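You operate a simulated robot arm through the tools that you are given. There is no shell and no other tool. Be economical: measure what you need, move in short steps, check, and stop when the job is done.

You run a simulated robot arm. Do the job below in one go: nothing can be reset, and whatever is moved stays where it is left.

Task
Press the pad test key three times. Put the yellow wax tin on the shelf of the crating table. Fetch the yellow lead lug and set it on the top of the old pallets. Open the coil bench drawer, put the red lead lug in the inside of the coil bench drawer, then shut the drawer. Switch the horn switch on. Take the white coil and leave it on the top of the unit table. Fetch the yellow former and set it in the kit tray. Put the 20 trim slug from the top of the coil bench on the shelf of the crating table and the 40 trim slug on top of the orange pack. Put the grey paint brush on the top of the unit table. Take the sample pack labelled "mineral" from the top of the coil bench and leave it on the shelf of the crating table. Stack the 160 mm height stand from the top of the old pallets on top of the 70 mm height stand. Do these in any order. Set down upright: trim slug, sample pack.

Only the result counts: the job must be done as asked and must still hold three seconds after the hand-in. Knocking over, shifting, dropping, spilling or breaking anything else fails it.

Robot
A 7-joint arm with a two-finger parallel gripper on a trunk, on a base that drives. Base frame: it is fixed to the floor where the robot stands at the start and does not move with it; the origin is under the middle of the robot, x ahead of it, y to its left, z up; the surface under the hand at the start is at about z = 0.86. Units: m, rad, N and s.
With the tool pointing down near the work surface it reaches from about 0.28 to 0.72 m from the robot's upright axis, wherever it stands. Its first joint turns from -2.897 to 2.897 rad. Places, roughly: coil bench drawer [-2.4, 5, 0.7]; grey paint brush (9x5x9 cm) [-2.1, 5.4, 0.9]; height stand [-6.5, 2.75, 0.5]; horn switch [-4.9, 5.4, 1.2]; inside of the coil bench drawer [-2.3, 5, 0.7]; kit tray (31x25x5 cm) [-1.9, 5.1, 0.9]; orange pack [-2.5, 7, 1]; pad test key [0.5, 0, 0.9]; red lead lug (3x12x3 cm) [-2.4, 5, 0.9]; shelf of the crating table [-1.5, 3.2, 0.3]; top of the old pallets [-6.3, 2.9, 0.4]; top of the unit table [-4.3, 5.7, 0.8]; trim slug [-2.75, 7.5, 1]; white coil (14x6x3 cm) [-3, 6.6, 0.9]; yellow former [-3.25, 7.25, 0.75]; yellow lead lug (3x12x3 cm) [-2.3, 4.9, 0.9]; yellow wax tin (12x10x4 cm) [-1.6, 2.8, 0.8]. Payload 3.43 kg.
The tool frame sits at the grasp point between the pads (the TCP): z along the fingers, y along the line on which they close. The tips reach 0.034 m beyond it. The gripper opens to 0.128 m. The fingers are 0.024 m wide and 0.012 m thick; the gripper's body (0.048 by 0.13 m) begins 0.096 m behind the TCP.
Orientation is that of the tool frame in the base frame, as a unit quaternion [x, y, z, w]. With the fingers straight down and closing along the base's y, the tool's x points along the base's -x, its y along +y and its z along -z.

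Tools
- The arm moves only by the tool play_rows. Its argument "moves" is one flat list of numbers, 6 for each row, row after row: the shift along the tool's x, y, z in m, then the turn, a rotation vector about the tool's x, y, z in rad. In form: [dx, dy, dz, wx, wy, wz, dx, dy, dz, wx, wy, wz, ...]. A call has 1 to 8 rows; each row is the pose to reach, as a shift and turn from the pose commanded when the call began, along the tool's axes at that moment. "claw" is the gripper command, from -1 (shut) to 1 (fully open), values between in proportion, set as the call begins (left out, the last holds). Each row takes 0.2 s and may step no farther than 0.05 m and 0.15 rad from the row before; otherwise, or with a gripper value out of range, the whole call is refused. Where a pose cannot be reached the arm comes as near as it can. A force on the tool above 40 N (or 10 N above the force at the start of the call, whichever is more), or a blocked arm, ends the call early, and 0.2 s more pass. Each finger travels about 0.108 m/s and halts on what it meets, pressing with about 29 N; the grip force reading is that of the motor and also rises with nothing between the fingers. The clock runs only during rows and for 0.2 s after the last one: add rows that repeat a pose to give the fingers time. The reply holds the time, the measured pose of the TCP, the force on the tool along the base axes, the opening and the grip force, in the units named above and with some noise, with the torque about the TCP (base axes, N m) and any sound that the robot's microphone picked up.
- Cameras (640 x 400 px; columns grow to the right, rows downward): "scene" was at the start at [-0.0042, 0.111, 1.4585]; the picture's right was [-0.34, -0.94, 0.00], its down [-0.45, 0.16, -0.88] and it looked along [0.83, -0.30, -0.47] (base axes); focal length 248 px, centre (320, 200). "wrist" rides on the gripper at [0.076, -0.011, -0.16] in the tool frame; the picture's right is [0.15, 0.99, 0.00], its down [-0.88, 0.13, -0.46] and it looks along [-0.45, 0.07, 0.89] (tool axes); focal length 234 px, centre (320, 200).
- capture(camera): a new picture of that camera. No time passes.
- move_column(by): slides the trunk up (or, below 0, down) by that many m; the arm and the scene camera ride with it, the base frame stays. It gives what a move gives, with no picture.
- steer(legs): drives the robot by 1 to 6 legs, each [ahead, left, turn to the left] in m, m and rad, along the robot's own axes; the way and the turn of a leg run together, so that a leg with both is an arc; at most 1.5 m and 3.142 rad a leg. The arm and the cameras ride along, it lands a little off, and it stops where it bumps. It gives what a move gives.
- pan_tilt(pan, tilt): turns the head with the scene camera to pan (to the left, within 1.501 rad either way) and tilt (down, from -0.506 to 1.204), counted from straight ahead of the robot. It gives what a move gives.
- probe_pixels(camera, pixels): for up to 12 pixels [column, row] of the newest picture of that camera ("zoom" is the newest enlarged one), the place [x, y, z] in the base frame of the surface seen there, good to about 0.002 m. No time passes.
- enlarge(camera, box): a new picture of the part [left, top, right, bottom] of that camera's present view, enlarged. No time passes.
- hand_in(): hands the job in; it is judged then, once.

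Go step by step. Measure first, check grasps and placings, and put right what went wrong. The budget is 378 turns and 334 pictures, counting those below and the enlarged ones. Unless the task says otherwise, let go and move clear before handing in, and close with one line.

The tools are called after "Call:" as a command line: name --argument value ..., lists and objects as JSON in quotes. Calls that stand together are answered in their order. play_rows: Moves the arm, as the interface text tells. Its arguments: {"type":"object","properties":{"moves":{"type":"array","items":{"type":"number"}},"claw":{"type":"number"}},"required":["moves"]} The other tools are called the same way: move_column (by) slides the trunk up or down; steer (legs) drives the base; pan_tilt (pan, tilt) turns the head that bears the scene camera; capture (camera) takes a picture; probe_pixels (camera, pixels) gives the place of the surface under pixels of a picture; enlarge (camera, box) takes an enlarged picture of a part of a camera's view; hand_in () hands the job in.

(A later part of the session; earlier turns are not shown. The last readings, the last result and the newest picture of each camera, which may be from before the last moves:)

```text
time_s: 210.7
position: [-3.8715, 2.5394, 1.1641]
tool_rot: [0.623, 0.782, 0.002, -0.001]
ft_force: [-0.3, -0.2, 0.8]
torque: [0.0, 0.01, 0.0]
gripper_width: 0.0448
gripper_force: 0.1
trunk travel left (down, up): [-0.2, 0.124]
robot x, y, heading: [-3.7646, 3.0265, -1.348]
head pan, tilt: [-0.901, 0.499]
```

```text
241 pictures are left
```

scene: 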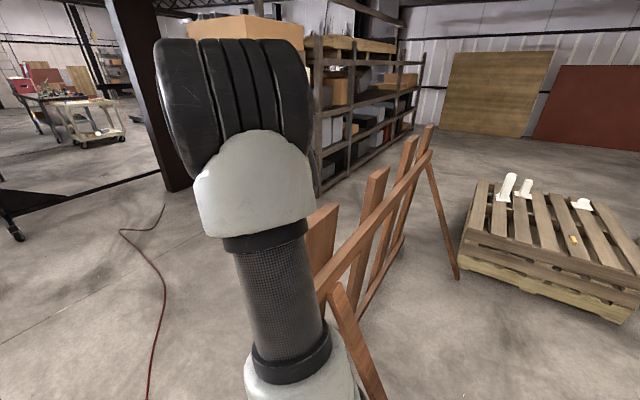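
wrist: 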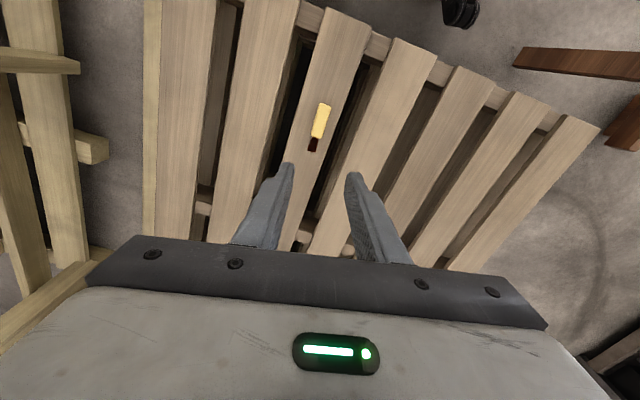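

The base touched the frame's strut foot. I'll side-step left away from it and then continue.

Call:
steer --legs '[[0, 0.4, 0], [1.2, 0.2, 0]]'

Call:
pan_tilt --pan -1.4 --tilt 0.45

Call:
capture --camera "scene"

```text
time_s: 220.8
position: [-3.0273, 1.5119, 1.1639]
tool_rot: [0.622, 0.783, 0.002, -0.001]
ft_force: [-0.3, 0.6, -0.2]
torque: [0.0, 0.0, 0.04]
gripper_width: 0.0448
gripper_force: 0.0
trunk travel left (down, up): [-0.2, 0.124]
robot x, y, heading: [-2.9267, 1.9957, -1.342]
head pan, tilt: [-0.901, 0.499]
```

```text
time_s: 221.7
position: [-3.0263, 1.5114, 1.1648]
tool_rot: [0.622, 0.783, 0.002, -0.001]
ft_force: [-0.1, -0.1, 0.7]
torque: [-0.01, -0.03, -0.02]
gripper_width: 0.0448
gripper_force: 0.0
trunk travel left (down, up): [-0.2, 0.124]
robot x, y, heading: [-2.9256, 1.9953, -1.343]
head pan, tilt: [-1.4, 0.45]
```

```text
240 pictures are left
```

scene: 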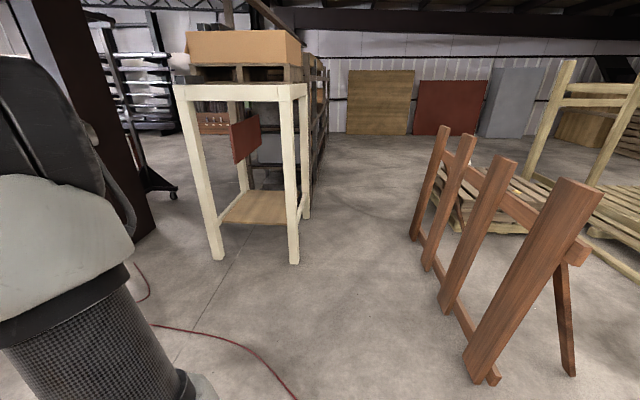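

The corridor between the white table and the frame looks wide. I'll probe its limits.

Call:
probe_pixels --camera "scene" --pixels '[[293, 262], [305, 218], [492, 380], [465, 330], [443, 305], [414, 238], [322, 180], [350, 160], [400, 160], [380, 220], [560, 370]]'

```text
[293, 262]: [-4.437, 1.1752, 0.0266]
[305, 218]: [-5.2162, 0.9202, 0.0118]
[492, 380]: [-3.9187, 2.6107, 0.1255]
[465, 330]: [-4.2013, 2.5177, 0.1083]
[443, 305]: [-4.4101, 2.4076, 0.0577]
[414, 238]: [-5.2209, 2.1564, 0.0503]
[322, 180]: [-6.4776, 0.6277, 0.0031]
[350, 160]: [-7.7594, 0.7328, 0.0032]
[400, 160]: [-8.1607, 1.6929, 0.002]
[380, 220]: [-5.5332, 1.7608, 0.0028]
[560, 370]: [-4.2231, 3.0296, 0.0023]
```

The corridor is about 1.2 m wide along (-0.944, -0.33). I'll drive through its middle.

Call:
steer --legs '[[0, 0, -1.664], [1.48, 0, 0], [0, 0, 0.2], [1.45, 0, 0]]'

Call:
pan_tilt --pan -0.6 --tilt 0.4

Call:
capture --camera "scene"

```text
time_s: 240.6
position: [-6.2305, 1.3362, 1.1636]
tool_rot: [0.986, 0.164, 0.002, 0.001]
ft_force: [-0.9, 0.1, 0.3]
torque: [-0.02, -0.01, -0.03]
gripper_width: 0.0449
gripper_force: 0.0
trunk travel left (down, up): [-0.2, 0.124]
robot x, y, heading: [-5.7361, 1.2799, -2.814]
head pan, tilt: [-1.4, 0.45]
```

```text
time_s: 241.7
position: [-6.2313, 1.3366, 1.1641]
tool_rot: [0.987, 0.163, 0.002, 0.001]
ft_force: [0.3, -0.2, -0.2]
torque: [0.0, -0.03, 0.02]
gripper_width: 0.0451
gripper_force: 0.1
trunk travel left (down, up): [-0.2, 0.124]
robot x, y, heading: [-5.7353, 1.2809, -2.814]
head pan, tilt: [-0.6, 0.4]
```

```text
239 pictures are left
```

scene: 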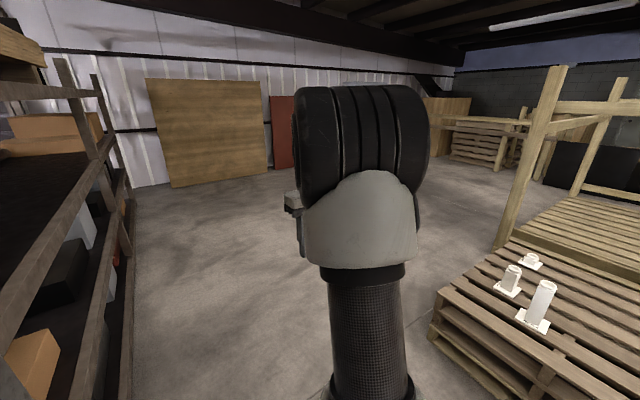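

I'm past the frame, with open floor behind the pallets. I'll go round the corner and turn to face the pallet's far side.

Call:
steer --legs '[[0.7, -0.48, 0], [0.7, -0.48, 0], [0, 0, 3.1]]'

Call:
pan_tilt --pan 0.5 --tilt 0.6

Call:
capture --camera "scene"

```text
time_s: 259.0
position: [-6.8633, 1.6752, 1.1644]
tool_rot: [-0.154, 0.988, 0.001, -0.002]
ft_force: [-0.3, -1.2, 0.0]
torque: [0.0, 0.02, 0.03]
gripper_width: 0.0447
gripper_force: 0.1
trunk travel left (down, up): [-0.2, 0.124]
robot x, y, heading: [-7.3574, 1.7354, 0.303]
head pan, tilt: [-0.6, 0.4]
```

```text
time_s: 260.4
position: [-6.8639, 1.6763, 1.1637]
tool_rot: [-0.154, 0.988, 0.002, -0.002]
ft_force: [0.0, 0.7, -0.2]
torque: [-0.01, -0.03, -0.03]
gripper_width: 0.0446
gripper_force: 0.0
trunk travel left (down, up): [-0.2, 0.124]
robot x, y, heading: [-7.3557, 1.7392, 0.3]
head pan, tilt: [0.499, 0.6]
```

```text
238 pictures are left
```

scene: 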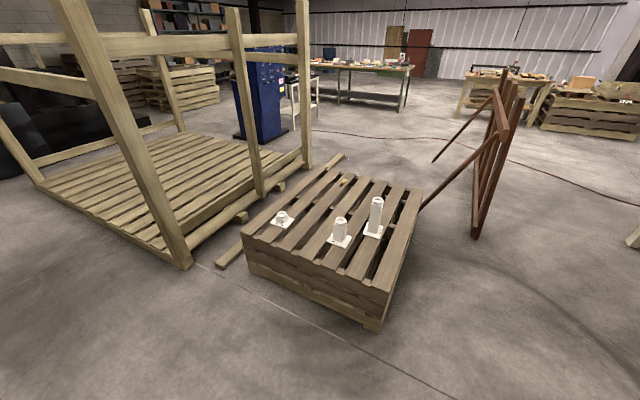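

The far side is clear with both stands near its edge. I'll probe the edge line and stand positions from here.

Call:
probe_pixels --camera "scene" --pixels '[[243, 238], [310, 265], [380, 288], [382, 325], [250, 265], [190, 265], [282, 213], [341, 218], [224, 262]]'

Call:
enlarge --camera "scene" --box '[260, 190, 400, 270]'

```text
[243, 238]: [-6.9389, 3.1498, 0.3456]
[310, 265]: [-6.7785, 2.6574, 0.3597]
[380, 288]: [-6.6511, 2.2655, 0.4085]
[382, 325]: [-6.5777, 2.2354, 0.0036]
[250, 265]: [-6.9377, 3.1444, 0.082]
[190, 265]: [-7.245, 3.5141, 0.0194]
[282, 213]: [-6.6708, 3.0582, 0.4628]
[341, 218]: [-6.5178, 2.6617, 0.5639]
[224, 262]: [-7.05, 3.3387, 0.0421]
```

```text
4.57 times, centred on (330, 230) of scene
```

zoom: 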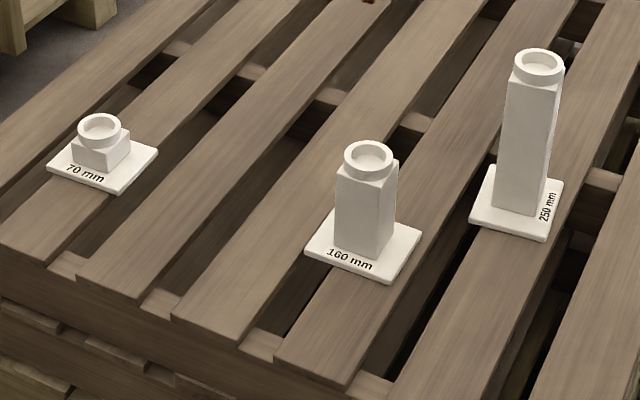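

Labels confirm 70, 160 and 250 mm. I'll side-step to centre between the two stands, then close in to about 0.41 m from the edge.

Call:
steer --legs '[[0, 0.832, 0.013], [0.415, 0, 0]]'

Call:
move_column --by -0.2

Call:
pan_tilt --pan 0.1 --tilt 0.8

Call:
capture --camera "scene"

Call:
capture --camera "wrist"

```text
time_s: 270.9
position: [-6.7319, 2.6224, 1.1639]
tool_rot: [-0.17, 0.985, 0.002, -0.002]
ft_force: [0.2, 0.1, 0.1]
torque: [0.0, -0.01, 0.0]
gripper_width: 0.045
gripper_force: 0.2
trunk travel left (down, up): [-0.2, 0.124]
robot x, y, heading: [-7.2254, 2.6705, 0.338]
head pan, tilt: [0.499, 0.6]
```

```text
time_s: 273.1
position: [-6.7315, 2.6224, 0.9643]
tool_rot: [-0.17, 0.985, 0.0, -0.003]
ft_force: [0.5, 0.1, 0.7]
torque: [0.02, -0.01, 0.01]
gripper_width: 0.0448
gripper_force: 0.1
trunk travel left (down, up): [0.0, 0.324]
robot x, y, heading: [-7.2221, 2.6688, 0.336]
head pan, tilt: [0.499, 0.6]
```

```text
time_s: 274.0
position: [-6.732, 2.6232, 0.9641]
tool_rot: [-0.171, 0.985, 0.0, -0.002]
ft_force: [0.4, -0.4, 0.3]
torque: [0.02, -0.02, 0.0]
gripper_width: 0.0446
gripper_force: 0.1
trunk travel left (down, up): [0.0, 0.324]
robot x, y, heading: [-7.2254, 2.669, 0.339]
head pan, tilt: [0.099, 0.799]
```

```text
236 pictures are left
```

scene: 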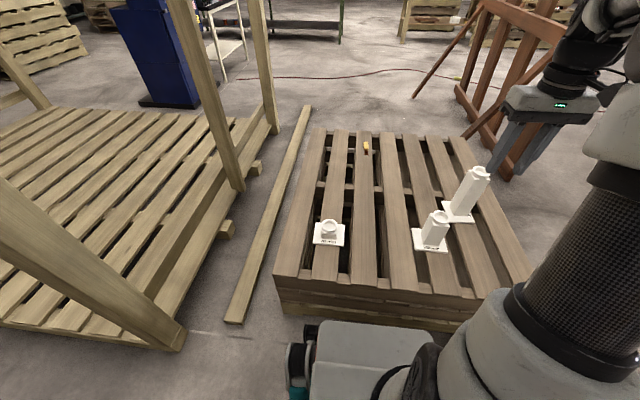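

```text
235 pictures are left
```

wrist: 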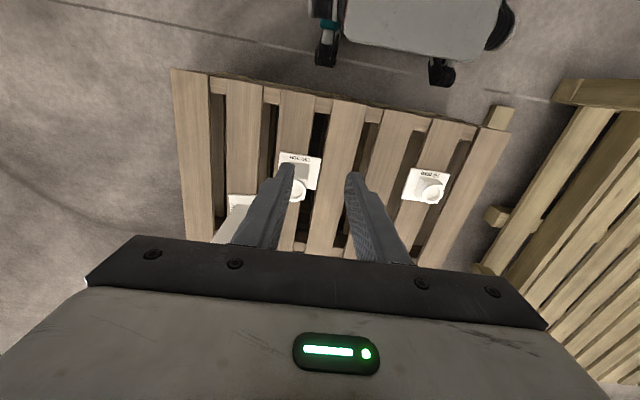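

I'll refine both stands' positions from this closer view.

Call:
enlarge --camera "scene" --box '[405, 200, 465, 260]'

Call:
enlarge --camera "scene" --box '[305, 210, 355, 255]'

Call:
probe_pixels --camera "zoom" --pixels '[[240, 110], [390, 110], [315, 90], [250, 200], [390, 200]]'

```text
6.67 times, centred on (435, 230) of scene
```

zoom: 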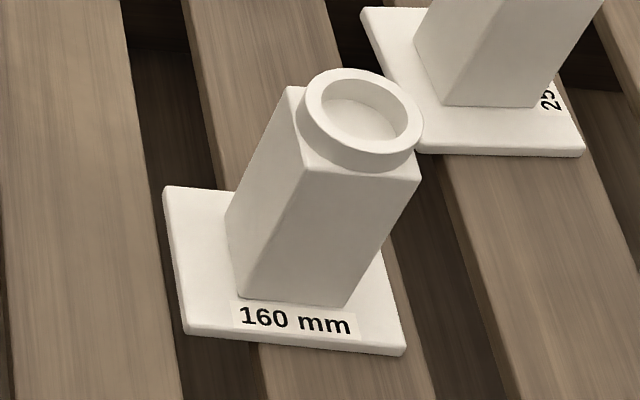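

```text
8.89 times, centred on (330, 232) of scene
```

zoom: 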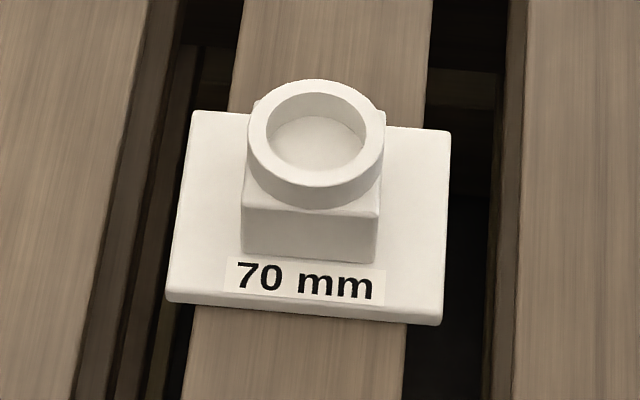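

```text
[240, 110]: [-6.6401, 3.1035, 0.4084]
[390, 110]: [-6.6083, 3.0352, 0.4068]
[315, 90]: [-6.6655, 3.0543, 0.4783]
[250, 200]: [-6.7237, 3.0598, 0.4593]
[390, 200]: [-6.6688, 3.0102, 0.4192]
```

Call:
probe_pixels --camera "zoom" --pixels '[[257, 135], [376, 140], [318, 85], [313, 178], [246, 235], [373, 240], [196, 117], [444, 135], [174, 290], [438, 312]]'

Call:
enlarge --camera "scene" --box '[405, 200, 465, 260]'

Call:
probe_pixels --camera "zoom" --pixels '[[310, 115], [414, 130], [358, 75], [348, 148], [240, 280], [345, 300], [166, 192], [187, 328], [402, 350], [290, 120], [350, 250], [265, 200]]'

```text
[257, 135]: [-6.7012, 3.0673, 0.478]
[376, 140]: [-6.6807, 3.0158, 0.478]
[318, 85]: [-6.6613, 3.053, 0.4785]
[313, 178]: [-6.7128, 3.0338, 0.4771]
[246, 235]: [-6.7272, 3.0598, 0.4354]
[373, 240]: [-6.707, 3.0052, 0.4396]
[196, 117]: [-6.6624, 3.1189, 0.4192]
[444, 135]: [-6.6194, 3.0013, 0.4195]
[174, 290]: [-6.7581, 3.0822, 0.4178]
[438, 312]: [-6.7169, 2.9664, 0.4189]
```

```text
6.67 times, centred on (435, 230) of scene
```

zoom: 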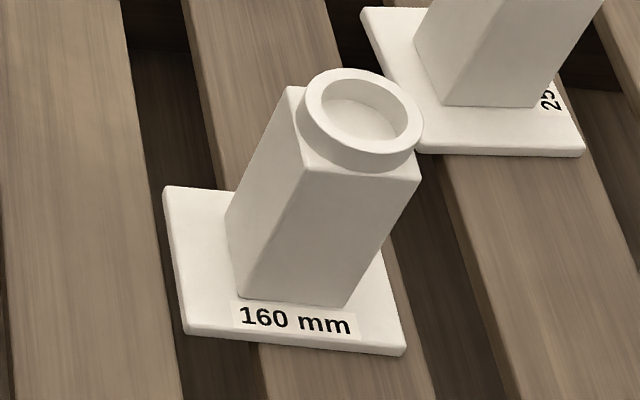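

```text
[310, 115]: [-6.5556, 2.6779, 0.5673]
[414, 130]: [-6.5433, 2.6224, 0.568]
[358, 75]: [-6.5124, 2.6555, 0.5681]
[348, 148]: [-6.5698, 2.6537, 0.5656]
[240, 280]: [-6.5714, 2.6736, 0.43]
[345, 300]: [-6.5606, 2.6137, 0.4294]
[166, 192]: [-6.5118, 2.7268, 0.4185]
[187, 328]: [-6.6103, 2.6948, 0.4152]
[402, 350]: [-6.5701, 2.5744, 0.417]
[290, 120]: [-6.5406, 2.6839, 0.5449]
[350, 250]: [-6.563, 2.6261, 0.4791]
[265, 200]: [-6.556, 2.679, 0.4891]
```

The move from the 160 stand to the 70 stand is (-0.1495, 0.391), consistent between both views. I'll hover over the 160 stand with fingers at 85 mm.

Call:
play_rows --moves '[-0.0322, -0.0064, 0.03, 0, 0, 0, -0.0644, -0.0129, 0.06, 0, 0, 0, -0.0967, -0.0193, 0.09, 0, 0, 0, -0.1289, -0.0257, 0.12, 0, 0, 0, -0.1611, -0.0322, 0.15, 0, 0, 0, -0.1933, -0.0386, 0.19, 0, 0, 0, -0.1933, -0.0386, 0.24, 0, 0, 0, -0.1933, -0.0386, 0.285, 0, 0, 0]' --claw 0.35

Call:
capture --camera "wrist"

```text
refused: row 6 steps farther than a row can; nothing moved
```

```text
231 pictures are left
```

wrist: 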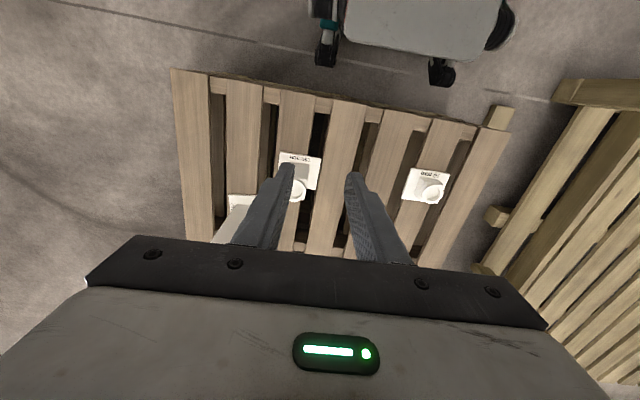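

Call:
play_rows --moves '[-0.0322, -0.0064, 0.03, 0, 0, 0, -0.0644, -0.0129, 0.06, 0, 0, 0, -0.0967, -0.0193, 0.09, 0, 0, 0, -0.1289, -0.0257, 0.12, 0, 0, 0, -0.1611, -0.0322, 0.15, 0, 0, 0, -0.1933, -0.0386, 0.185, 0, 0, 0, -0.1933, -0.0386, 0.23, 0, 0, 0, -0.1933, -0.0386, 0.275, 0, 0, 0]' --claw 0.35

Call:
capture --camera "wrist"

```text
time_s: 275.8
position: [-6.5394, 2.6504, 0.6887]
tool_rot: [-0.17, 0.985, 0.001, -0.001]
ft_force: [-0.2, -0.4, 0.7]
torque: [0.01, 0.02, -0.01]
gripper_width: 0.0865
gripper_force: 0.1
trunk travel left (down, up): [0.0, 0.324]
robot x, y, heading: [-7.2286, 2.6693, 0.336]
head pan, tilt: [0.099, 0.799]
```

```text
230 pictures are left
```

wrist: 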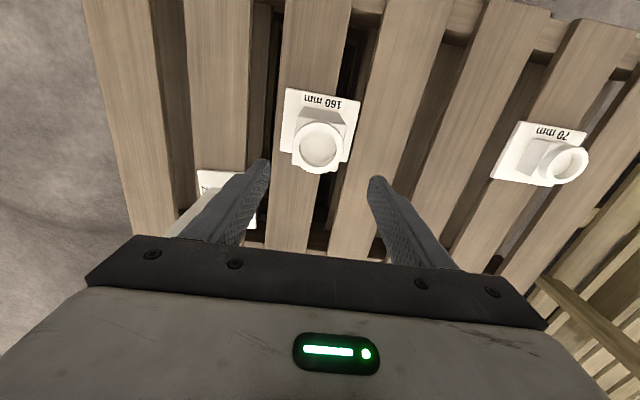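

Call:
play_rows --moves '[0, 0, 0.04, 0, 0, 0, 0, 0, 0.08, 0, 0, 0, 0, 0, 0.12, 0, 0, 0, 0, 0, 0.15, 0, 0, 0, 0, 0, 0.172, 0, 0, 0]'

Call:
capture --camera "wrist"

```text
time_s: 277.0
position: [-6.5385, 2.6539, 0.5175]
tool_rot: [-0.17, 0.985, 0.0, 0.0]
ft_force: [0.6, 0.1, 0.0]
torque: [-0.01, 0.02, 0.01]
gripper_width: 0.0864
gripper_force: 0.0
trunk travel left (down, up): [0.0, 0.324]
robot x, y, heading: [-7.2248, 2.6683, 0.338]
head pan, tilt: [0.099, 0.799]
```

```text
229 pictures are left
```

wrist: 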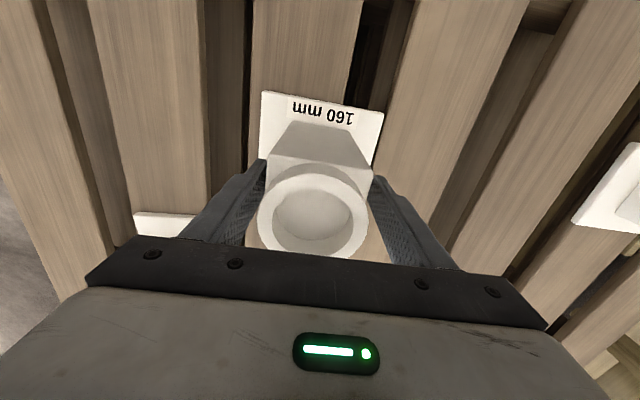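

The fingers straddle the column. I'll close and lift 12 cm.

Call:
play_rows --moves '[0, 0, 0, 0, 0, 0, 0, 0, 0, 0, 0, 0, 0, 0, 0, 0, 0, 0]' --claw -1

Call:
play_rows --moves '[0, 0, -0.03, 0, 0, 0, 0, 0, -0.06, 0, 0, 0, 0, 0, -0.09, 0, 0, 0, 0, 0, -0.12, 0, 0, 0]'

Call:
capture --camera "wrist"

Call:
capture --camera "scene"

```text
time_s: 277.8
position: [-6.538, 2.6549, 0.5172]
tool_rot: [-0.17, 0.985, 0.001, -0.002]
ft_force: [0.7, -1.3, -0.4]
torque: [-0.22, -0.31, -0.04]
gripper_width: 0.064
gripper_force: 29.0
trunk travel left (down, up): [0.0, 0.324]
robot x, y, heading: [-7.2245, 2.6667, 0.342]
head pan, tilt: [0.099, 0.799]
```

```text
time_s: 278.8
position: [-6.5367, 2.6515, 0.6364]
tool_rot: [-0.171, 0.985, 0.001, -0.001]
ft_force: [-0.1, 0.3, -4.0]
torque: [0.0, 0.0, 0.03]
gripper_width: 0.0641
gripper_force: 29.0
trunk travel left (down, up): [0.0, 0.324]
robot x, y, heading: [-7.2285, 2.6693, 0.343]
head pan, tilt: [0.099, 0.799]
```

```text
228 pictures are left
```

wrist: 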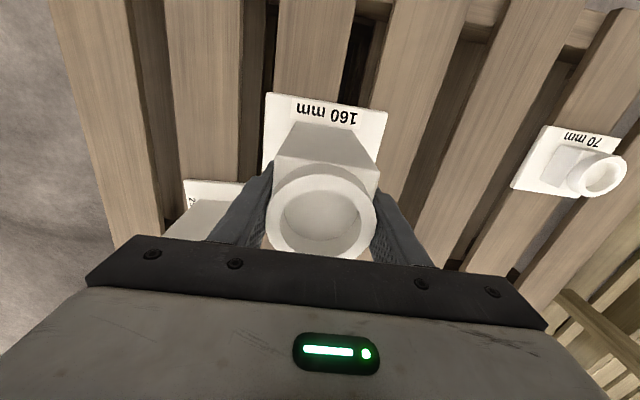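

```text
227 pictures are left
```

scene: 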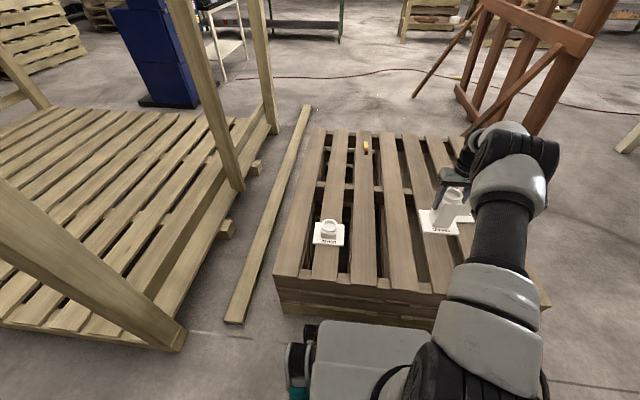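

The 160 stand is held, lifted with its bottom at 0.527. I'll carry it over the 70 stand.

Call:
play_rows --moves '[0.001, 0.0465, 0, 0, 0, 0, 0.002, 0.093, 0, 0, 0, 0, 0.003, 0.1395, 0, 0, 0, 0, 0.004, 0.186, 0, 0, 0, 0, 0.005, 0.2325, 0, 0, 0, 0, 0.006, 0.279, 0, 0, 0, 0, 0.007, 0.3255, 0, 0, 0, 0, 0.008, 0.372, 0, 0, 0, 0]'

Call:
play_rows --moves '[0.001, 0.0465, 0, 0, 0, 0, 0.001, 0.0465, 0, 0, 0, 0]'

Call:
enlarge --camera "scene" --box '[290, 160, 390, 260]'

Call:
capture --camera "wrist"

```text
time_s: 280.6
position: [-6.6713, 2.9963, 0.6387]
tool_rot: [-0.169, 0.986, 0.0, -0.003]
ft_force: [0.2, -0.6, -3.0]
torque: [0.02, 0.01, -0.01]
gripper_width: 0.064
gripper_force: 28.2
trunk travel left (down, up): [0.0, 0.324]
robot x, y, heading: [-7.2229, 2.6677, 0.342]
head pan, tilt: [0.099, 0.799]
```

```text
time_s: 281.2
position: [-6.6867, 3.0403, 0.6392]
tool_rot: [-0.17, 0.986, 0.001, -0.001]
ft_force: [0.0, -0.2, -3.6]
torque: [-0.03, -0.02, 0.01]
gripper_width: 0.0639
gripper_force: 28.9
trunk travel left (down, up): [0.0, 0.324]
robot x, y, heading: [-7.2292, 2.6695, 0.337]
head pan, tilt: [0.099, 0.799]
```

```text
4.00 times, centred on (340, 210) of scene
```

zoom: 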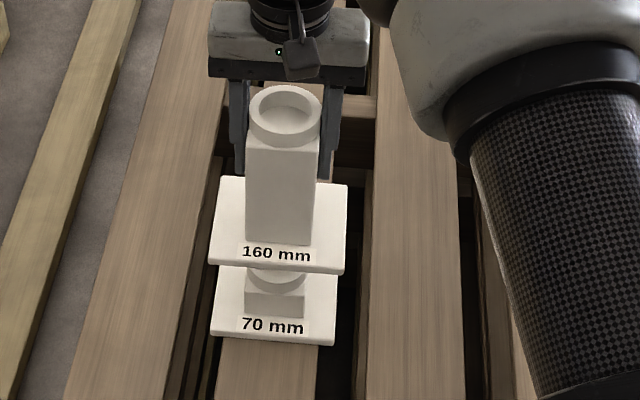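

```text
225 pictures are left
```

wrist: 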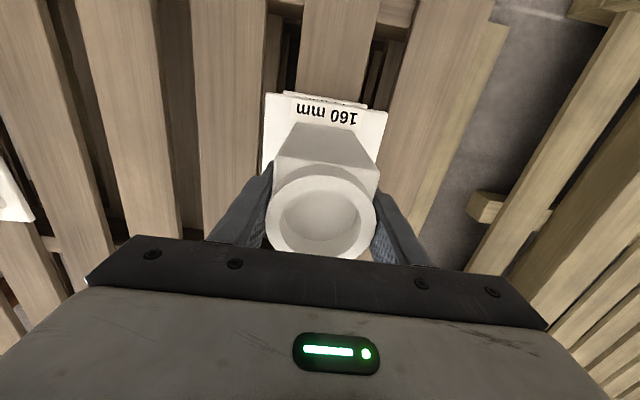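

I'll check the alignment by probing the near-edge corners of both plates.

Call:
probe_pixels --camera "zoom" --pixels '[[212, 259], [340, 270], [345, 188], [222, 180], [213, 331], [332, 340], [248, 312], [301, 316], [258, 105], [317, 112]]'

```text
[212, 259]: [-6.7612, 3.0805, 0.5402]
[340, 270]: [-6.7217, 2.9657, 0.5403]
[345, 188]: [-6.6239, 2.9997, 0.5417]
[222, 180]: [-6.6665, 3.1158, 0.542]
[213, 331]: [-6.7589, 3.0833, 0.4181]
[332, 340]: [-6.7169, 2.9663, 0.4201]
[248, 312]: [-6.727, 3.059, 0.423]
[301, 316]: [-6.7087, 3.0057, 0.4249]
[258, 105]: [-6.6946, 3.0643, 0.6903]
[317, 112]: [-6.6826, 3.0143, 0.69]
```

The 160 plate sits 4 mm too near me, so I'll shift 4 mm forward and lower slowly.

Call:
play_rows --moves '[-0.0042, 0.0004, 0.0, 0, 0, 0, -0.0042, 0.0004, 0.02, 0, 0, 0, -0.0042, 0.0004, 0.035, 0, 0, 0, -0.0042, 0.0004, 0.043, 0, 0, 0]'

Call:
enlarge --camera "scene" --box '[290, 160, 390, 260]'

Call:
probe_pixels --camera "zoom" --pixels '[[213, 302], [337, 312], [213, 331], [332, 342], [270, 300], [270, 318]]'

```text
time_s: 282.2
position: [-6.6828, 3.043, 0.5959]
tool_rot: [-0.171, 0.985, 0.001, -0.002]
ft_force: [0.3, 0.3, -3.1]
torque: [-0.03, -0.04, 0.01]
gripper_width: 0.0641
gripper_force: 29.5
trunk travel left (down, up): [0.0, 0.324]
robot x, y, heading: [-7.2252, 2.6704, 0.342]
head pan, tilt: [0.099, 0.799]
```

```text
4.00 times, centred on (340, 210) of scene
```

zoom: 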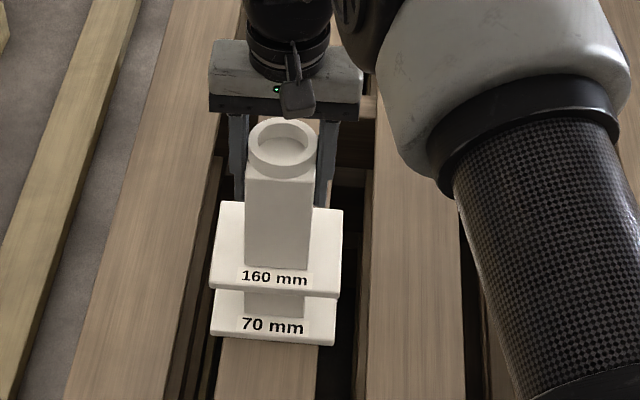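

```text
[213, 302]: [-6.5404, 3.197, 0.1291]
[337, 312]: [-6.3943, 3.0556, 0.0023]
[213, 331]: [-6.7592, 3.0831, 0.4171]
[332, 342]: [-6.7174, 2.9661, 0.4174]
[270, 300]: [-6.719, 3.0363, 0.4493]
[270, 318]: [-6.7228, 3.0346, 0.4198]
```

Call:
play_rows --moves '[0, 0, 0.003, 0, 0, 0, 0, 0, 0.005, 0, 0, 0, 0, 0, 0.007, 0, 0, 0, 0, 0, 0.0085, 0, 0, 0]'

Call:
enlarge --camera "scene" --box '[305, 185, 375, 255]'

```text
time_s: 283.2
position: [-6.6832, 3.0438, 0.5869]
tool_rot: [-0.171, 0.985, 0.0, -0.001]
ft_force: [-1.7, -2.2, 8.7]
torque: [-0.59, 0.31, -0.09]
gripper_width: 0.0643
gripper_force: 29.4
trunk travel left (down, up): [0.0, 0.324]
robot x, y, heading: [-7.2273, 2.6698, 0.334]
head pan, tilt: [0.099, 0.799]
```

```text
5.71 times, centred on (340, 220) of scene
```

zoom: 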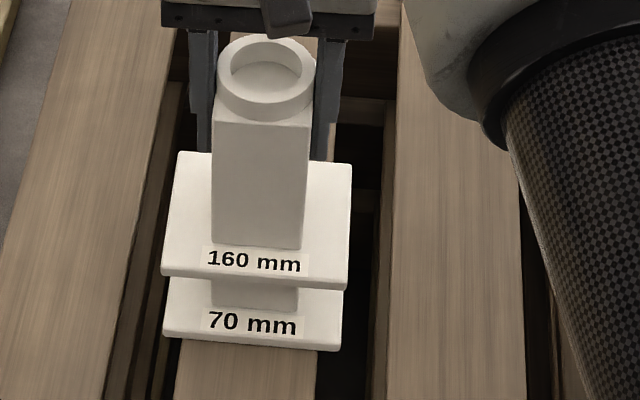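

Contact came at a rise of 0.070 m, exactly the lower stand's height. I'll release and rise clear.

Call:
play_rows --moves '[0, 0, -0.001, 0, 0, 0, 0, 0, -0.001, 0, 0, 0]' --claw 0.3

Call:
play_rows --moves '[0, 0, -0.03, 0, 0, 0, 0, 0, -0.06, 0, 0, 0, 0, 0, -0.1, 0, 0, 0, 0, 0, -0.14, 0, 0, 0, 0, 0, -0.18, 0, 0, 0, 0, 0, -0.22, 0, 0, 0, 0, 0, -0.26, 0, 0, 0, 0, 0, -0.3, 0, 0, 0]'

Call:
enlarge --camera "scene" --box '[290, 160, 390, 260]'

Call:
probe_pixels --camera "zoom" --pixels '[[213, 290], [335, 300], [343, 220], [224, 212], [213, 331], [332, 341], [285, 135]]'

```text
time_s: 283.8
position: [-6.6826, 3.0447, 0.5859]
tool_rot: [-0.17, 0.986, 0.0, -0.002]
ft_force: [-0.3, -0.2, 0.2]
torque: [0.0, 0.02, -0.04]
gripper_width: 0.083
gripper_force: 0.1
trunk travel left (down, up): [0.0, 0.324]
robot x, y, heading: [-7.2272, 2.6707, 0.34]
head pan, tilt: [0.099, 0.799]
```

```text
time_s: 285.6
position: [-6.6811, 3.0446, 0.8867]
tool_rot: [-0.17, 0.985, 0.0, -0.002]
ft_force: [-0.4, 0.3, -0.3]
torque: [-0.02, 0.01, 0.03]
gripper_width: 0.0832
gripper_force: 0.1
trunk travel left (down, up): [0.0, 0.324]
robot x, y, heading: [-7.229, 2.6694, 0.338]
head pan, tilt: [0.099, 0.799]
```

```text
4.00 times, centred on (340, 210) of scene
```

zoom: 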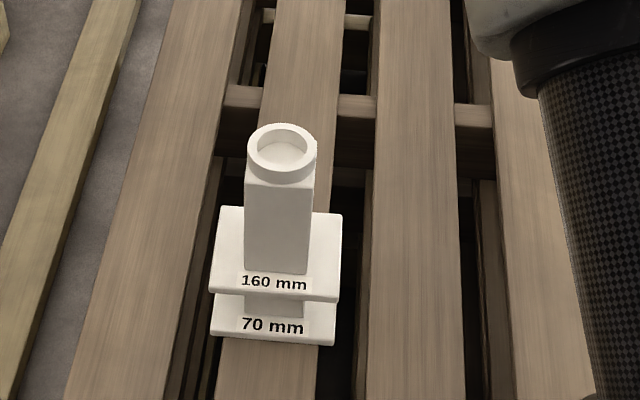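

```text
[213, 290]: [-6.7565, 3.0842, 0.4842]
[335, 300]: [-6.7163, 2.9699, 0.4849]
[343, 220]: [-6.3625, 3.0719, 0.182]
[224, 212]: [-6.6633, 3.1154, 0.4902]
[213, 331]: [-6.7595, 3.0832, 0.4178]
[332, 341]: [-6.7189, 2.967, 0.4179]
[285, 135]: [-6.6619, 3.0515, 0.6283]
```

The stack stands and is aligned within about 3 mm. I'll tuck the arm, raise the trunk, and go back through the corridor.

Call:
move_column --by 0.25

Call:
steer --legs '[[-0.35, 0, 0]]'

Call:
play_rows --moves '[0.01, -0.04, 0, 0, 0, 0, 0.03, -0.08, 0, 0, 0, 0, 0.05, -0.12, 0, 0, 0, 0, 0.07, -0.16, 0, 0, 0, 0, 0.08, -0.2, 0, 0, 0, 0, 0.09, -0.24, 0, 0, 0, 0, 0.1, -0.28, 0, 0, 0, 0, 0.1, -0.32, 0, 0, 0, 0]'

Call:
steer --legs '[[0, -0.85, 0], [0.65, -0.48, 0], [0.65, -0.48, 0], [1.44, 0.044, 0]]'

```text
time_s: 288.2
position: [-6.6815, 3.0447, 1.1356]
tool_rot: [-0.171, 0.985, 0.0, -0.001]
ft_force: [0.2, 0.7, -0.7]
torque: [0.0, -0.03, 0.02]
gripper_width: 0.0832
gripper_force: 0.0
trunk travel left (down, up): [-0.25, 0.074]
robot x, y, heading: [-7.2257, 2.6687, 0.337]
head pan, tilt: [0.099, 0.799]
```

```text
time_s: 290.4
position: [-7.0099, 2.9276, 1.1364]
tool_rot: [-0.169, 0.986, 0.001, -0.002]
ft_force: [-0.7, -0.1, -0.3]
torque: [-0.02, 0.0, 0.0]
gripper_width: 0.0831
gripper_force: 0.0
trunk travel left (down, up): [-0.25, 0.074]
robot x, y, heading: [-7.554, 2.5537, 0.341]
head pan, tilt: [0.099, 0.799]
```

```text
time_s: 292.2
position: [-6.9953, 2.5923, 1.1388]
tool_rot: [-0.169, 0.986, 0.001, -0.002]
ft_force: [0.6, -1.1, 0.8]
torque: [-0.01, 0.05, 0.01]
gripper_width: 0.0831
gripper_force: 0.0
trunk travel left (down, up): [-0.25, 0.074]
robot x, y, heading: [-7.5557, 2.5553, 0.337]
head pan, tilt: [0.099, 0.799]
```

```text
time_s: 317.0
position: [-3.8429, 1.7952, 1.1381]
tool_rot: [-0.165, 0.986, 0.001, -0.001]
ft_force: [1.0, 0.8, -0.5]
torque: [-0.01, -0.01, -0.01]
gripper_width: 0.0829
gripper_force: 0.1
trunk travel left (down, up): [-0.25, 0.074]
robot x, y, heading: [-4.3982, 1.7628, 0.322]
head pan, tilt: [0.099, 0.799]
```

Through the corridor. Next I'll drive to the unit table and cabinet area and look for the horn switch.

Call:
steer --legs '[[1.34, -0.09, 0], [0, 0, 1.45], [1.4, 0, 0], [0.6, 0.3, 0.1]]'

Call:
pan_tilt --pan 0.3 --tilt 0.2

Call:
capture --camera "scene"

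```text
time_s: 337.2
position: [-3.7187, 4.5693, 1.1379]
tool_rot: [0.792, -0.61, 0.001, 0.002]
ft_force: [-0.4, 0.0, -0.2]
torque: [0.0, 0.01, 0.0]
gripper_width: 0.0831
gripper_force: 0.0
trunk travel left (down, up): [-0.25, 0.074]
robot x, y, heading: [-3.7284, 4.0073, 1.824]
head pan, tilt: [0.099, 0.799]
```

```text
time_s: 338.2
position: [-3.7185, 4.5708, 1.138]
tool_rot: [0.792, -0.61, 0.001, 0.002]
ft_force: [-1.0, -0.3, -0.1]
torque: [0.02, 0.01, 0.03]
gripper_width: 0.0831
gripper_force: 0.3
trunk travel left (down, up): [-0.25, 0.074]
robot x, y, heading: [-3.7255, 4.0125, 1.824]
head pan, tilt: [0.3, 0.201]
```

```text
221 pictures are left
```

scene: 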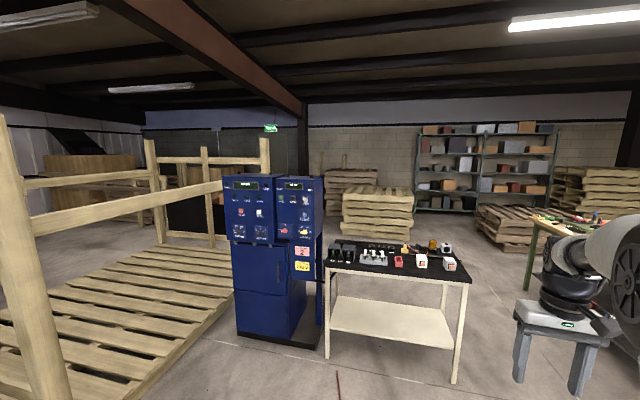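

Call:
enlarge --camera "scene" --box '[215, 165, 335, 255]'

Call:
enlarge --camera "scene" --box '[320, 225, 480, 300]'

Call:
probe_pixels --camera "scene" --pixels '[[235, 230], [265, 230], [285, 230], [316, 220], [322, 350], [456, 380], [328, 270], [470, 282], [420, 275], [240, 345]]'

```text
4.44 times, centred on (275, 210) of scene
```

zoom: 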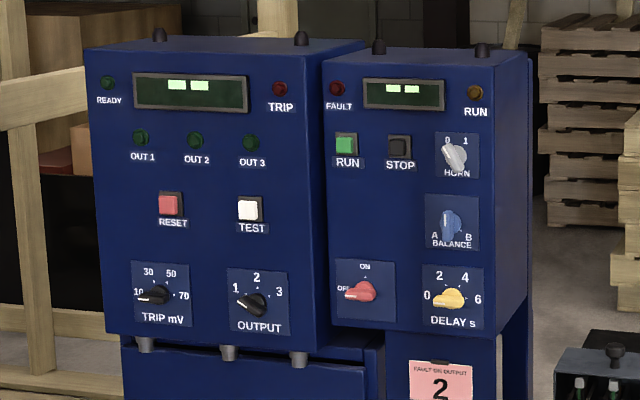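

```text
4.00 times, centred on (400, 262) of scene
```

zoom: 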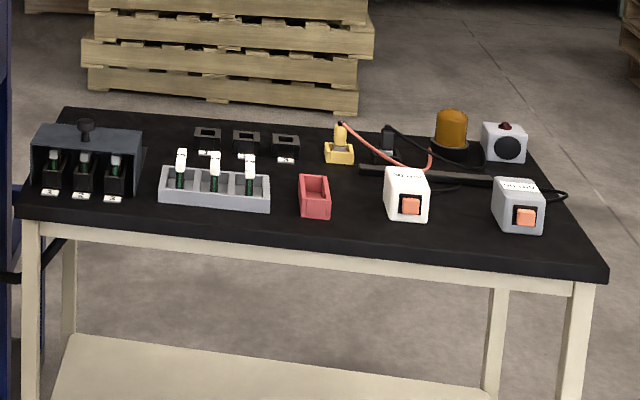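

```text
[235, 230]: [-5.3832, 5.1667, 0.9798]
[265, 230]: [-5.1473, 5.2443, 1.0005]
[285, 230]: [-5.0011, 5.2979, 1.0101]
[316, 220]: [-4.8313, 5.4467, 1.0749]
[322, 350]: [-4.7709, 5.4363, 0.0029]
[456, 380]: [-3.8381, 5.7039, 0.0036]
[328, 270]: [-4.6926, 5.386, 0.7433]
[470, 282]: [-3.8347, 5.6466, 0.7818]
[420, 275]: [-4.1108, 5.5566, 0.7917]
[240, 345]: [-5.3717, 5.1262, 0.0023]
```

The horn switch is a rotary knob labelled 0/1 at the top right of the right-hand panel, now pointing to 0. I'll probe it and the timber structure's edge before approaching.

Call:
probe_pixels --camera "scene" --pixels '[[150, 375], [100, 392], [200, 320], [228, 300], [305, 199], [308, 195], [296, 205], [310, 214], [298, 193]]'

Call:
enlarge --camera "scene" --box '[285, 180, 325, 220]'

```text
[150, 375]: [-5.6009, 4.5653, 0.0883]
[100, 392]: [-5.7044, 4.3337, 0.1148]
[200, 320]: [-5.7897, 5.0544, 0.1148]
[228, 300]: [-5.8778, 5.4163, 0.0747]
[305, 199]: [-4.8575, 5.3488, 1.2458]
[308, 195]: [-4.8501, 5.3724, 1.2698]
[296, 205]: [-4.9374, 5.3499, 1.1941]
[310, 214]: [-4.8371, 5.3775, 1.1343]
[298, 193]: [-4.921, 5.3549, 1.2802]
```

```text
10.00 times, centred on (305, 200) of scene
```

zoom: 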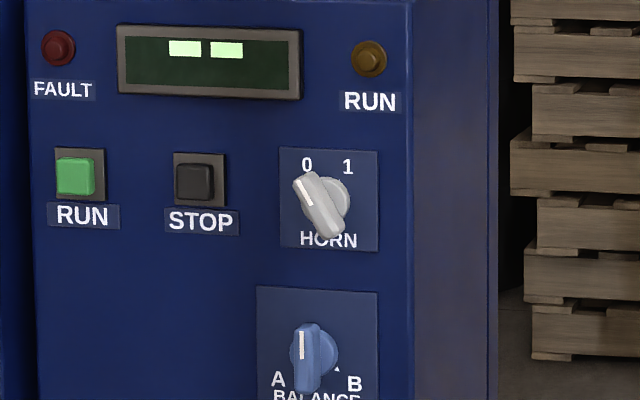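

The knob's white pointer is at upper-left (0). It needs a clockwise turn to 1. I'll drive in front of the panel and take a close look.

Call:
steer --legs '[[0.694, 0.701, 0.07]]'

Call:
pan_tilt --pan 0.0 --tilt 0.2

Call:
capture --camera "scene"

```text
time_s: 345.4
position: [-4.6197, 5.0373, 1.1386]
tool_rot: [0.81, -0.586, 0.0, 0.002]
ft_force: [-0.2, -0.3, 0.0]
torque: [0.01, -0.01, 0.0]
gripper_width: 0.0831
gripper_force: 0.1
trunk travel left (down, up): [-0.25, 0.074]
robot x, y, heading: [-4.5938, 4.4821, 1.883]
head pan, tilt: [0.3, 0.201]
```

```text
time_s: 346.2
position: [-4.6194, 5.0389, 1.1377]
tool_rot: [0.81, -0.586, 0.001, 0.002]
ft_force: [-0.2, -0.2, 0.9]
torque: [0.01, 0.0, 0.01]
gripper_width: 0.0833
gripper_force: 0.1
trunk travel left (down, up): [-0.25, 0.074]
robot x, y, heading: [-4.5948, 4.4811, 1.883]
head pan, tilt: [0.0, 0.201]
```

```text
217 pictures are left
```

scene: 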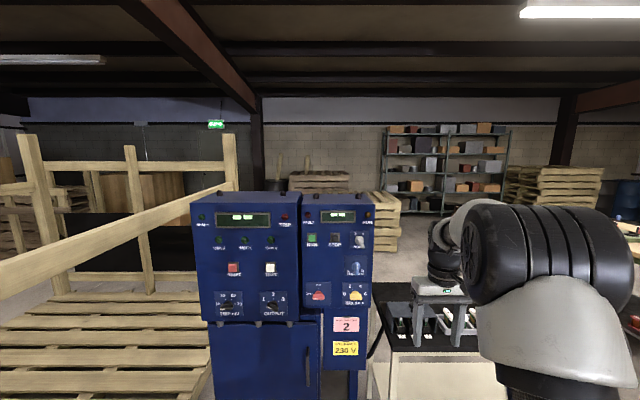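

Call:
enlarge --camera "scene" --box '[325, 215, 385, 285]'

Call:
probe_pixels --camera "scene" --pixels '[[359, 241], [350, 236], [368, 252], [342, 255], [310, 270], [370, 222], [356, 238], [361, 245]]'

```text
5.71 times, centred on (355, 250) of scene
```

zoom: 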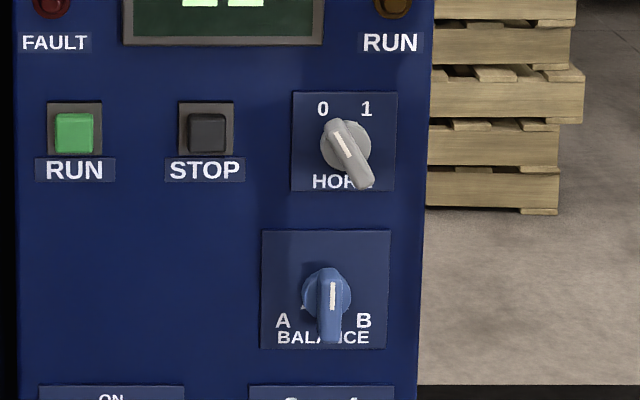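

```text
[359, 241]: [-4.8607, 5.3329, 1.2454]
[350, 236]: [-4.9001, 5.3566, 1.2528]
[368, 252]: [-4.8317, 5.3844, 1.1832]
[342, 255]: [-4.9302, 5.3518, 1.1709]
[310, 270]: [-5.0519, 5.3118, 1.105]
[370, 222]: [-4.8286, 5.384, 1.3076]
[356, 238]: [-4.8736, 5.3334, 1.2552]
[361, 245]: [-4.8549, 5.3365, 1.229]
```

Call:
probe_pixels --camera "zoom" --pixels '[[333, 128], [340, 140], [347, 152], [355, 168], [363, 183], [364, 145], [300, 140], [385, 180], [336, 150], [360, 155], [310, 100], [380, 100]]'

```text
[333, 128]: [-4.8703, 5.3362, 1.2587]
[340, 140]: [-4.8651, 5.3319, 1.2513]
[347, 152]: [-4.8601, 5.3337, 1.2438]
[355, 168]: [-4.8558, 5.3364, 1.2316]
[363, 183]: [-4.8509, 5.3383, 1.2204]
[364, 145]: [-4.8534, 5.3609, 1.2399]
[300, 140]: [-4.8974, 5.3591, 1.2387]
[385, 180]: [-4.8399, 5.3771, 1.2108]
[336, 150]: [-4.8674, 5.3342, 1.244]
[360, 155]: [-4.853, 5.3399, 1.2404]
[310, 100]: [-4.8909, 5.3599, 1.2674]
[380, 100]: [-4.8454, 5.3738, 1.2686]
```

The knob bar's midpoint is (-4.861, 5.335, 1.240), 26.5° off vertical and 3.5 cm proud of the plate. I'll pitch the tool to horizontal in free space, centred on it.

Call:
play_rows --moves '[0, 0.0172, -0.0127, 0, -0.143, 0, 0, 0.0345, -0.0255, 0, -0.286, 0, 0, 0.0517, -0.0382, 0, -0.429, 0, 0, 0.069, -0.051, 0, -0.572, 0, 0, 0.0862, -0.0637, 0, -0.715, 0, 0, 0.1035, -0.0765, 0, -0.858, 0, 0, 0.1207, -0.0892, 0, -1.001, 0, 0, 0.138, -0.102, 0, -1.144, 0]' --claw -0.35

Call:
play_rows --moves '[0, 0, 0, 0, -0.143, 0, 0, 0, 0, 0, -0.286, 0, 0, 0, 0, 0, -0.427, 0]'

Call:
play_rows --moves '[0, 0, 0, 0, 0, -0.115, 0, 0, 0, 0, 0, -0.23, 0, 0, 0, 0, 0, -0.345, 0, 0, 0, 0, 0, -0.46]'

Call:
capture --camera "wrist"

Call:
capture --camera "scene"

```text
time_s: 348.0
position: [-4.7432, 4.9945, 1.2293]
tool_rot: [0.723, -0.488, -0.407, -0.272]
ft_force: [0.7, 1.0, 0.9]
torque: [-0.12, 0.04, 0.02]
gripper_width: 0.0418
gripper_force: 0.1
out of reach, approached as far as the arm can: row 7, 8
trunk travel left (down, up): [-0.25, 0.074]
robot x, y, heading: [-4.5899, 4.4806, 1.881]
head pan, tilt: [0.0, 0.201]
```

```text
time_s: 348.8
position: [-4.7317, 5.0019, 1.2074]
tool_rot: [0.62, -0.47, -0.531, -0.336]
ft_force: [-7.4, -2.0, 0.0]
torque: [0.04, -0.19, -0.88]
gripper_width: 0.0416
gripper_force: 0.1
out of reach, approached as far as the arm can: row 3
trunk travel left (down, up): [-0.25, 0.074]
robot x, y, heading: [-4.5955, 4.4788, 1.886]
head pan, tilt: [0.0, 0.201]
```

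```text
time_s: 349.8
position: [-4.7435, 4.9951, 1.2297]
tool_rot: [0.692, -0.281, -0.456, -0.484]
ft_force: [1.2, -0.5, -0.6]
torque: [-0.02, -0.02, 0.01]
gripper_width: 0.0415
gripper_force: 0.1
out of reach, approached as far as the arm can: row 1
trunk travel left (down, up): [-0.25, 0.074]
robot x, y, heading: [-4.5953, 4.4807, 1.89]
head pan, tilt: [0.0, 0.201]
```

```text
215 pictures are left
```

wrist: 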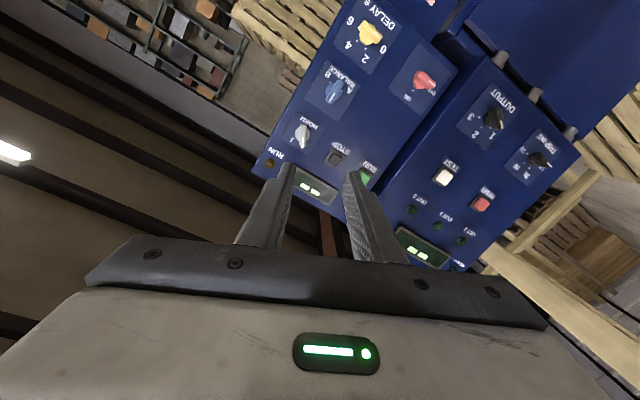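

```text
214 pictures are left
```

scene: 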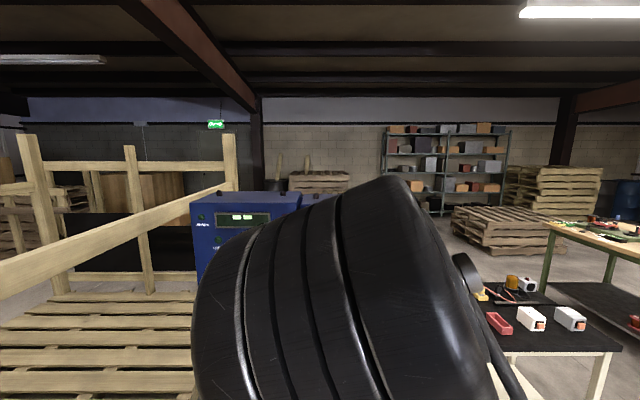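

The arm is near its close-range limit here, but the tool is nearly horizontal with the right roll. I'll drive 0.16 m forward and extend a bit so it can settle into the exact pose.

Call:
steer --legs '[[0.16, 0, 0]]'

Call:
play_rows --moves '[0, 0, 0.02, 0, 0, 0, 0, 0, 0.04, 0, 0, 0, 0, 0, 0.06, 0, 0, 0, 0, 0, 0.06, 0, 0, 0]'

Call:
capture --camera "wrist"

```text
time_s: 351.2
position: [-4.7946, 5.1467, 1.2305]
tool_rot: [0.692, -0.281, -0.457, -0.483]
ft_force: [-0.2, 0.0, -0.4]
torque: [0.01, 0.01, 0.01]
gripper_width: 0.0418
gripper_force: 0.0
trunk travel left (down, up): [-0.25, 0.074]
robot x, y, heading: [-4.6426, 4.6335, 1.889]
head pan, tilt: [0.0, 0.201]
```

```text
time_s: 352.2
position: [-4.8166, 5.2025, 1.2239]
tool_rot: [0.692, -0.281, -0.457, -0.483]
ft_force: [-0.7, 0.2, -0.4]
torque: [0.02, 0.03, -0.03]
gripper_width: 0.0414
gripper_force: 0.2
trunk travel left (down, up): [-0.25, 0.074]
robot x, y, heading: [-4.6449, 4.6307, 1.895]
head pan, tilt: [0.0, 0.201]
```

```text
213 pictures are left
```

wrist: 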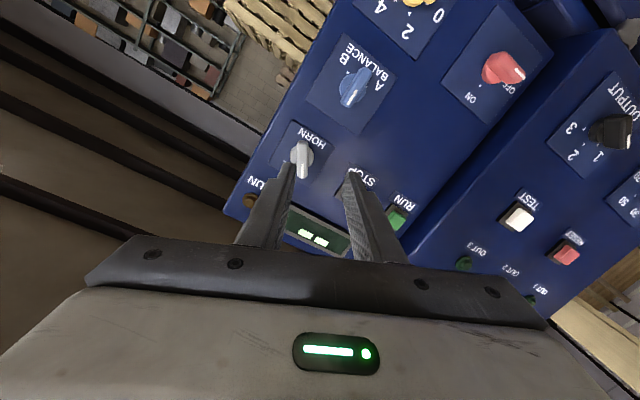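

I'll correct the small pitch and yaw error and move to a pre-grasp 8 cm in front of the knob.

Call:
play_rows --moves '[-0.0093, -0.0046, 0.0215, 0.0535, -0.039, 0, -0.0187, -0.0092, 0.0431, 0.107, -0.078, 0, -0.0187, -0.0092, 0.0431, 0.107, -0.078, 0]'

Call:
capture --camera "wrist"

Call:
enlarge --camera "wrist" --box '[240, 100, 400, 220]'

```text
time_s: 353.0
position: [-4.8195, 5.2134, 1.2278]
tool_rot: [0.681, -0.282, -0.46, -0.495]
ft_force: [0.4, 0.4, 0.0]
torque: [0.03, 0.01, 0.0]
gripper_width: 0.0415
gripper_force: 0.1
out of reach, approached as far as the arm can: row 1, 2, 3
trunk travel left (down, up): [-0.25, 0.074]
robot x, y, heading: [-4.643, 4.6277, 1.89]
head pan, tilt: [0.0, 0.201]
```

```text
212 pictures are left
```

wrist: 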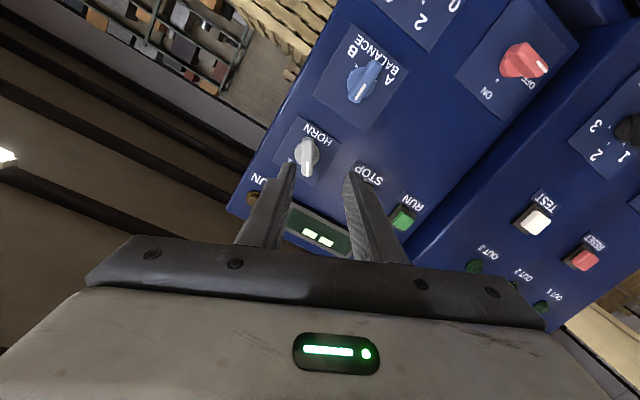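

```text
3.33 times, centred on (320, 160) of wrist
```

zoom: 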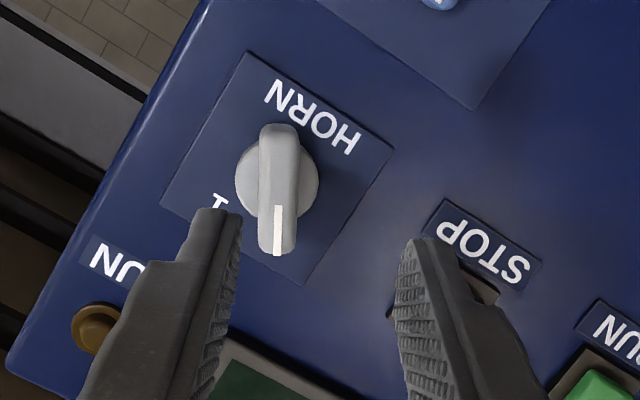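

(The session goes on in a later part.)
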